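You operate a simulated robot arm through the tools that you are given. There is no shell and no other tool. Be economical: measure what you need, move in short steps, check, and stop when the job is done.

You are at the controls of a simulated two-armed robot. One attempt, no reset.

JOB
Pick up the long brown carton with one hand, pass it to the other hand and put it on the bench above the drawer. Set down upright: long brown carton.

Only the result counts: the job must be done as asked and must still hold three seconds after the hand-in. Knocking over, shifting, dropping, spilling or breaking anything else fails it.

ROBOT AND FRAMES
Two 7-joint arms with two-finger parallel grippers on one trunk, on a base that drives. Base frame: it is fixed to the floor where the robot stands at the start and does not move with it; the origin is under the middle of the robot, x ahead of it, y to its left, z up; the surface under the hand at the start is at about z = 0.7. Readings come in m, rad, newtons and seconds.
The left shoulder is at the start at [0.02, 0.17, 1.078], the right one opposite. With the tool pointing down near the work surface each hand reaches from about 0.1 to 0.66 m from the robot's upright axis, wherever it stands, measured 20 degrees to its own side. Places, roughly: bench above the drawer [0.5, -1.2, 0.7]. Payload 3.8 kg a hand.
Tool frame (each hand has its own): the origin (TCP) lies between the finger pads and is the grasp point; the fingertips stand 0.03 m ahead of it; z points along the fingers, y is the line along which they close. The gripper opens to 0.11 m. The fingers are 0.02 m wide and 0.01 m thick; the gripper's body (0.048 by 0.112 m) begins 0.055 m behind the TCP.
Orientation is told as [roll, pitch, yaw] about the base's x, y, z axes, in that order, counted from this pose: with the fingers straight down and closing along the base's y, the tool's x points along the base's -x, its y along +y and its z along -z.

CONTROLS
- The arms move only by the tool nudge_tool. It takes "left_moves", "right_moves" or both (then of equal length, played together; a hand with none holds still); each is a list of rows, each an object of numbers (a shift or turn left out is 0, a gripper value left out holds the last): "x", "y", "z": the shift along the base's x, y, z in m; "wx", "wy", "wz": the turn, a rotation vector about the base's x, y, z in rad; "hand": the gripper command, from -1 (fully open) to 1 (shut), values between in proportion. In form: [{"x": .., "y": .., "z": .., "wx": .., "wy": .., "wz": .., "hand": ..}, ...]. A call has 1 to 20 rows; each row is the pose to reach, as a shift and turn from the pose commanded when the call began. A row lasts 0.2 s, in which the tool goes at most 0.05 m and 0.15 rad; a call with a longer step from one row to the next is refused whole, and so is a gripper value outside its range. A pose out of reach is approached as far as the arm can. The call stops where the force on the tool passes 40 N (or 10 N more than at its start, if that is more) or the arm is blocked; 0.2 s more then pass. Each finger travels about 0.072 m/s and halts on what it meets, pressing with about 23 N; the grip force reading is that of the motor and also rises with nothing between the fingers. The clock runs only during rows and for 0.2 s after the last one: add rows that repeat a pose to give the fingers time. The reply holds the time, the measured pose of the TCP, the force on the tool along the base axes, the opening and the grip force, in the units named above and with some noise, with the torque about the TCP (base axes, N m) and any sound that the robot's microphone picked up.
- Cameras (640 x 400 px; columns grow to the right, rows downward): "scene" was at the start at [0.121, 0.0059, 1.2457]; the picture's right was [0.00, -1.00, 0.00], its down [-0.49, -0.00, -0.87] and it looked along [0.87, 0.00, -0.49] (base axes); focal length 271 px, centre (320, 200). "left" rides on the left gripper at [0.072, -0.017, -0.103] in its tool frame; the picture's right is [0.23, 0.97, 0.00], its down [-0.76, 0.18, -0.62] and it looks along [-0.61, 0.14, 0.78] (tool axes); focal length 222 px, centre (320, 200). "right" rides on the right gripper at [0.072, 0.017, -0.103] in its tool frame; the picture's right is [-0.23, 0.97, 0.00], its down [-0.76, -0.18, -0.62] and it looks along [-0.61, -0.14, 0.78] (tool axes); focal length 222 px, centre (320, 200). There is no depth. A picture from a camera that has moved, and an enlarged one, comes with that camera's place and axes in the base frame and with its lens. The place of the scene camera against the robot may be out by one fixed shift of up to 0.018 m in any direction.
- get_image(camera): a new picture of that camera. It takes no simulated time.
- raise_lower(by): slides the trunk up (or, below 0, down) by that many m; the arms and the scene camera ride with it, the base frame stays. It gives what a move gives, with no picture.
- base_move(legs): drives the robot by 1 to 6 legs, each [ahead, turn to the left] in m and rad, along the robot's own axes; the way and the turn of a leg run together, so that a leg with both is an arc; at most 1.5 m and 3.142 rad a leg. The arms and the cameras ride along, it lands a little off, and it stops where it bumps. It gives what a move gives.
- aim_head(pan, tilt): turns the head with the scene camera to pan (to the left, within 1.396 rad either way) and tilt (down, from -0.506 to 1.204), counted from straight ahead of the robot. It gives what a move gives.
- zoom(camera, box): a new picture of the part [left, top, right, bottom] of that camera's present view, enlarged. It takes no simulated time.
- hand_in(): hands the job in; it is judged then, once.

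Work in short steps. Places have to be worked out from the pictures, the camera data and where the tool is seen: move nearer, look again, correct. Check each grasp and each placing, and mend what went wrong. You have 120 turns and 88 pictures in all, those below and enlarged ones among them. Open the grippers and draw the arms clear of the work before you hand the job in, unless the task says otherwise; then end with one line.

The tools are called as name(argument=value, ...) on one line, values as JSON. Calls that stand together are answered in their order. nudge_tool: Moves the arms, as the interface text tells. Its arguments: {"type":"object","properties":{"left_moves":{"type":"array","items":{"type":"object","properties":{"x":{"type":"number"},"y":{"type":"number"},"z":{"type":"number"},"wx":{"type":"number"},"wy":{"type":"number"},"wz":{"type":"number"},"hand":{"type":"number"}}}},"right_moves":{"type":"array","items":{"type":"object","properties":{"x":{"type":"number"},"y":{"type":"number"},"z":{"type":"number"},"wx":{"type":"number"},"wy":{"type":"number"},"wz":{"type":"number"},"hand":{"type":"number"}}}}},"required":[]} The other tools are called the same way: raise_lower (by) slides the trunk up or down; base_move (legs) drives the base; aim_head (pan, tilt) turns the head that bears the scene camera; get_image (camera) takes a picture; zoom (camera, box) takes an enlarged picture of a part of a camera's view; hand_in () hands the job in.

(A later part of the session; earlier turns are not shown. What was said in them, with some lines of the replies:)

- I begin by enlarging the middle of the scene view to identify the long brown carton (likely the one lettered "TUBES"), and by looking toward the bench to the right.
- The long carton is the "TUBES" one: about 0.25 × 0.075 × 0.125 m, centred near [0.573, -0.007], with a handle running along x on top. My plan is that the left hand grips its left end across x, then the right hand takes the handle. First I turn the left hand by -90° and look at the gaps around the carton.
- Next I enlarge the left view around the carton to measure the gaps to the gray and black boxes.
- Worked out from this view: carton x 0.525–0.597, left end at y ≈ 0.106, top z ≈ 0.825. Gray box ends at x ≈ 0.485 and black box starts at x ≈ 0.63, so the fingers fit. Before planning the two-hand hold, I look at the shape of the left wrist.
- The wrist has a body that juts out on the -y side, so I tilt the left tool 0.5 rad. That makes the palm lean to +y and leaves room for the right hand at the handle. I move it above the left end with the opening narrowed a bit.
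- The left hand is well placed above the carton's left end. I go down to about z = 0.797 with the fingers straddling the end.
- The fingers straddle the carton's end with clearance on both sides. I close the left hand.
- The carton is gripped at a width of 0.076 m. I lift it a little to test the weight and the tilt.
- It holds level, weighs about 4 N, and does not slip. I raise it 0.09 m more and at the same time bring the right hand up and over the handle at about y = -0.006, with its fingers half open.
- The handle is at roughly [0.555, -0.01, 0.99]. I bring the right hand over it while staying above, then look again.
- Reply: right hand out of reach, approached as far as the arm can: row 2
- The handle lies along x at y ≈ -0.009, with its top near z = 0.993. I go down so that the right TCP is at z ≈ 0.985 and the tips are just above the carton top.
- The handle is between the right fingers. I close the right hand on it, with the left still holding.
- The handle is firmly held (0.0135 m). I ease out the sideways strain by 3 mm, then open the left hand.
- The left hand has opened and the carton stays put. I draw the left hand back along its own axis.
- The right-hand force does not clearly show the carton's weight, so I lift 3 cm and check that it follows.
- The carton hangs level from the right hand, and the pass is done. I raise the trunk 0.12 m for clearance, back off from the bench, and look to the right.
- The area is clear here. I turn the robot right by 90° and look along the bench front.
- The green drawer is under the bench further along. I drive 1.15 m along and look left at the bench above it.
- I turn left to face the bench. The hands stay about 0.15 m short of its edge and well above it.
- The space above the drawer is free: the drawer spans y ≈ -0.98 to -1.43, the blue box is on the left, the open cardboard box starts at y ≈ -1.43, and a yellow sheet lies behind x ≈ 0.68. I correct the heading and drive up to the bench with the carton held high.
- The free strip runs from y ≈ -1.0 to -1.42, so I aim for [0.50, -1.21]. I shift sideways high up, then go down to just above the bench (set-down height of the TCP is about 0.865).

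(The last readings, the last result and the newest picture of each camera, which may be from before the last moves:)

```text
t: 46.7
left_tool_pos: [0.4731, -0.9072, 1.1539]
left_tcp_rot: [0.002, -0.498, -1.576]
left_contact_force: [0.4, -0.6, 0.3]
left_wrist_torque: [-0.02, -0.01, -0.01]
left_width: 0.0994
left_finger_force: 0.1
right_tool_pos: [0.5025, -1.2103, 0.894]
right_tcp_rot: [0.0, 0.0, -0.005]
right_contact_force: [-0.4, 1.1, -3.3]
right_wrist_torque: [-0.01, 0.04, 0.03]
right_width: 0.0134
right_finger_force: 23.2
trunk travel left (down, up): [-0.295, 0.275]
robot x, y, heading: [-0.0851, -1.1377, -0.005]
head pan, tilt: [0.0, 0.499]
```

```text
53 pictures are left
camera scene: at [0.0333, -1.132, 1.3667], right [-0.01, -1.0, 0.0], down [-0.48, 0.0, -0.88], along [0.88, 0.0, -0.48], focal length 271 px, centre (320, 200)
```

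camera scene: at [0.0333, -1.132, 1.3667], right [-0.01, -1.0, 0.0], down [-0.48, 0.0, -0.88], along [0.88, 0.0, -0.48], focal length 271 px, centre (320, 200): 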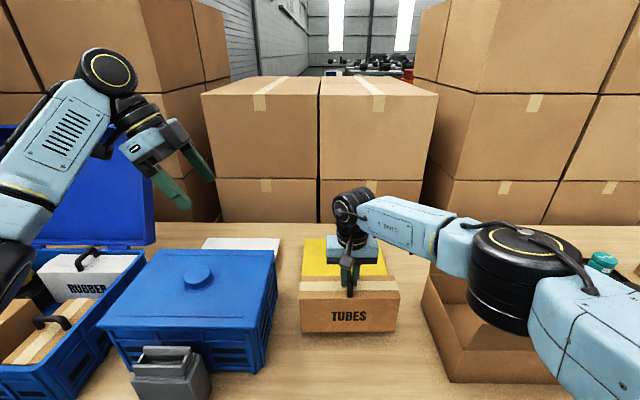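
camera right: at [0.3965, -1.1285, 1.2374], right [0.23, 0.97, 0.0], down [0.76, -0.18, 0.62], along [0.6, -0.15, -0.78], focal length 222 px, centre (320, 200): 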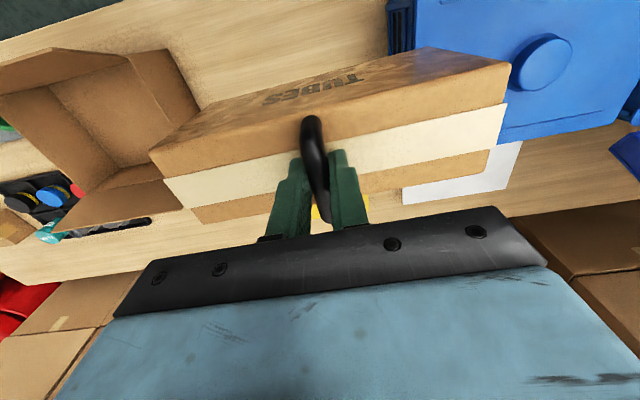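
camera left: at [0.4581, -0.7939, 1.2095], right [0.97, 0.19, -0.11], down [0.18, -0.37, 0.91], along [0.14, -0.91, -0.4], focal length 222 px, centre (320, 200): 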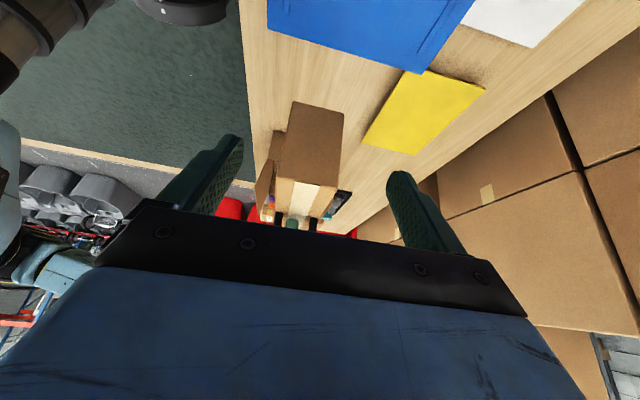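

The carton is about 3 cm above the bench with clear space around it. I lower it in small steps until it touches.

nudge_tool(right_moves=[{"z": -0.008}, {"z": -0.015}, {"z": -0.02}, {"z": -0.024}, {"z": -0.027}])

get_image(camera="right")

```text
t: 47.9
left_tool_pos: [0.4736, -0.9072, 1.1544]
left_tcp_rot: [0.001, -0.498, -1.577]
left_contact_force: [-0.3, 0.0, -0.4]
left_wrist_torque: [-0.01, -0.04, 0.03]
left_width: 0.0988
left_finger_force: 0.0
right_tool_pos: [0.5003, -1.2093, 0.8658]
right_tcp_rot: [-0.001, 0.0, -0.005]
right_contact_force: [-0.4, -0.1, -3.3]
right_wrist_torque: [-0.04, 0.04, 0.01]
right_width: 0.0138
right_finger_force: 23.2
trunk travel left (down, up): [-0.295, 0.275]
robot x, y, heading: [-0.0912, -1.1343, -0.007]
head pan, tilt: [0.0, 0.499]
```

```text
52 pictures are left
camera right: at [0.4271, -1.1929, 0.9704], right [0.23, 0.97, 0.0], down [0.76, -0.18, 0.62], along [0.61, -0.15, -0.78], focal length 222 px, centre (320, 200)
```

right: 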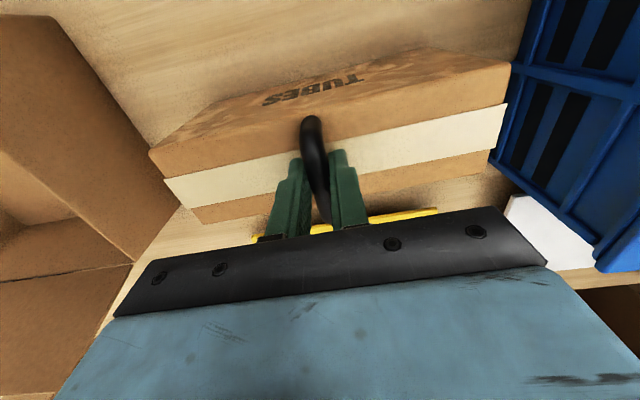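

There is no contact yet, as the weight is still on the hand. I go down a few mm more.

nudge_tool(right_moves=[{"z": -0.002}, {"z": -0.004}, {"z": -0.004}])

```text
t: 48.7
left_tool_pos: [0.4731, -0.9057, 1.1559]
left_tcp_rot: [-0.001, -0.499, -1.576]
left_contact_force: [-0.2, 0.9, 0.1]
left_wrist_torque: [0.02, 0.0, -0.01]
left_width: 0.0988
left_finger_force: 0.0
right_tool_pos: [0.4998, -1.2106, 0.865]
right_tcp_rot: [0.001, -0.003, -0.006]
right_contact_force: [2.5, -2.4, 15.0]
right_wrist_torque: [-0.03, 0.09, 0.0]
right_width: 0.0135
right_finger_force: 22.2
trunk travel left (down, up): [-0.295, 0.275]
robot x, y, heading: [-0.0891, -1.1356, -0.007]
head pan, tilt: [0.0, 0.499]
```

The carton is on the bench (15 N upward). I ease the press by 2 mm and open the hand part way.

nudge_tool(right_moves=[{"z": 0.002}, {"z": 0.002, "hand": 0.5}, {"z": 0.002, "hand": 0.2}, {"z": 0.002, "hand": 0.2}, {"z": 0.002, "hand": 0.2}])

get_image(camera="right")

```text
t: 49.9
left_tool_pos: [0.4738, -0.9065, 1.1545]
left_tcp_rot: [0.0, -0.499, -1.576]
left_contact_force: [0.1, -0.2, -0.2]
left_wrist_torque: [0.0, 0.0, 0.02]
left_width: 0.0992
left_finger_force: 0.0
right_tool_pos: [0.4992, -1.2112, 0.864]
right_tcp_rot: [0.001, 0.0, -0.004]
right_contact_force: [0.6, -0.1, 0.5]
right_wrist_torque: [0.03, 0.01, -0.03]
right_width: 0.0439
right_finger_force: 0.1
trunk travel left (down, up): [-0.295, 0.275]
robot x, y, heading: [-0.0867, -1.1327, -0.008]
head pan, tilt: [0.0, 0.499]
```

```text
51 pictures are left
camera right: at [0.4265, -1.1937, 0.9687], right [0.23, 0.97, 0.0], down [0.76, -0.18, 0.62], along [0.61, -0.15, -0.78], focal length 222 px, centre (320, 200)
```

right: 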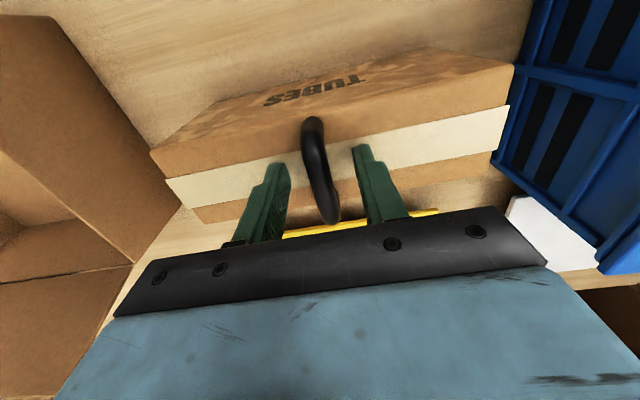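

The hand is free of the handle with room on both sides. I withdraw the right hand straight up and open it fully.

nudge_tool(right_moves=[{"z": 0.03}, {"z": 0.07}, {"z": 0.11}, {"z": 0.15, "hand": -1}, {"z": 0.19}, {"z": 0.22}, {"z": 0.22}], left_moves=[{"hand": -1}, {"hand": -1}, {"hand": -1}, {"hand": -1}, {"hand": -1}, {"hand": -1}, {"hand": -1}])

base_move(legs=[[-0.2, 0]])

get_image(camera="scene")

```text
t: 51.5
left_tool_pos: [0.4718, -0.9061, 1.1546]
left_tcp_rot: [-0.003, -0.499, -1.577]
left_contact_force: [0.6, 0.6, 0.2]
left_wrist_torque: [0.02, 0.0, 0.01]
left_width: 0.1101
left_finger_force: 0.1
right_tool_pos: [0.5011, -1.2112, 1.0831]
right_tcp_rot: [0.0, 0.002, -0.007]
right_contact_force: [-0.6, -0.8, -0.6]
right_wrist_torque: [0.0, 0.0, 0.03]
right_width: 0.11
right_finger_force: 0.1
trunk travel left (down, up): [-0.295, 0.275]
robot x, y, heading: [-0.0846, -1.1371, -0.006]
head pan, tilt: [0.0, 0.499]
```

```text
t: 53.1
left_tool_pos: [0.2729, -0.9052, 1.1539]
left_tcp_rot: [0.001, -0.5, -1.576]
left_contact_force: [-0.5, -0.3, -0.5]
left_wrist_torque: [-0.03, -0.01, 0.01]
left_width: 0.11
left_finger_force: 0.0
right_tool_pos: [0.2983, -1.2107, 1.0834]
right_tcp_rot: [0.0, 0.0, -0.006]
right_contact_force: [0.1, 0.1, 0.2]
right_wrist_torque: [-0.01, -0.06, 0.04]
right_width: 0.1101
right_finger_force: 0.1
trunk travel left (down, up): [-0.295, 0.275]
robot x, y, heading: [-0.2904, -1.1375, -0.006]
head pan, tilt: [0.0, 0.499]
```

```text
50 pictures are left
camera scene: at [-0.1688, -1.1309, 1.3668], right [-0.01, -1.0, 0.0], down [-0.48, 0.0, -0.88], along [0.88, -0.01, -0.48], focal length 271 px, centre (320, 200)
```

scene: 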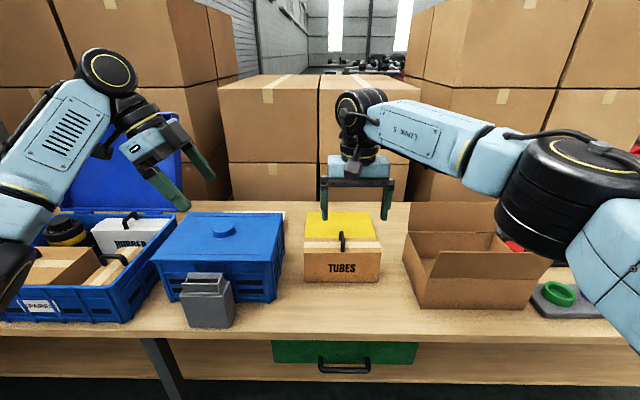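

The carton stands upright on the bench above the drawer. The hands are open and clear, and nothing else has moved, so I hand in.

hand_in()

```text
The job is handed in.
```

The long brown carton ("TUBES") was picked up with the left hand, passed to the right hand in the air, and set down upright on the bench above the drawer, at about [0.50, -1.21]. I saw nothing else moved or knocked over, both grippers are open and clear of the work, and the job is handed in.
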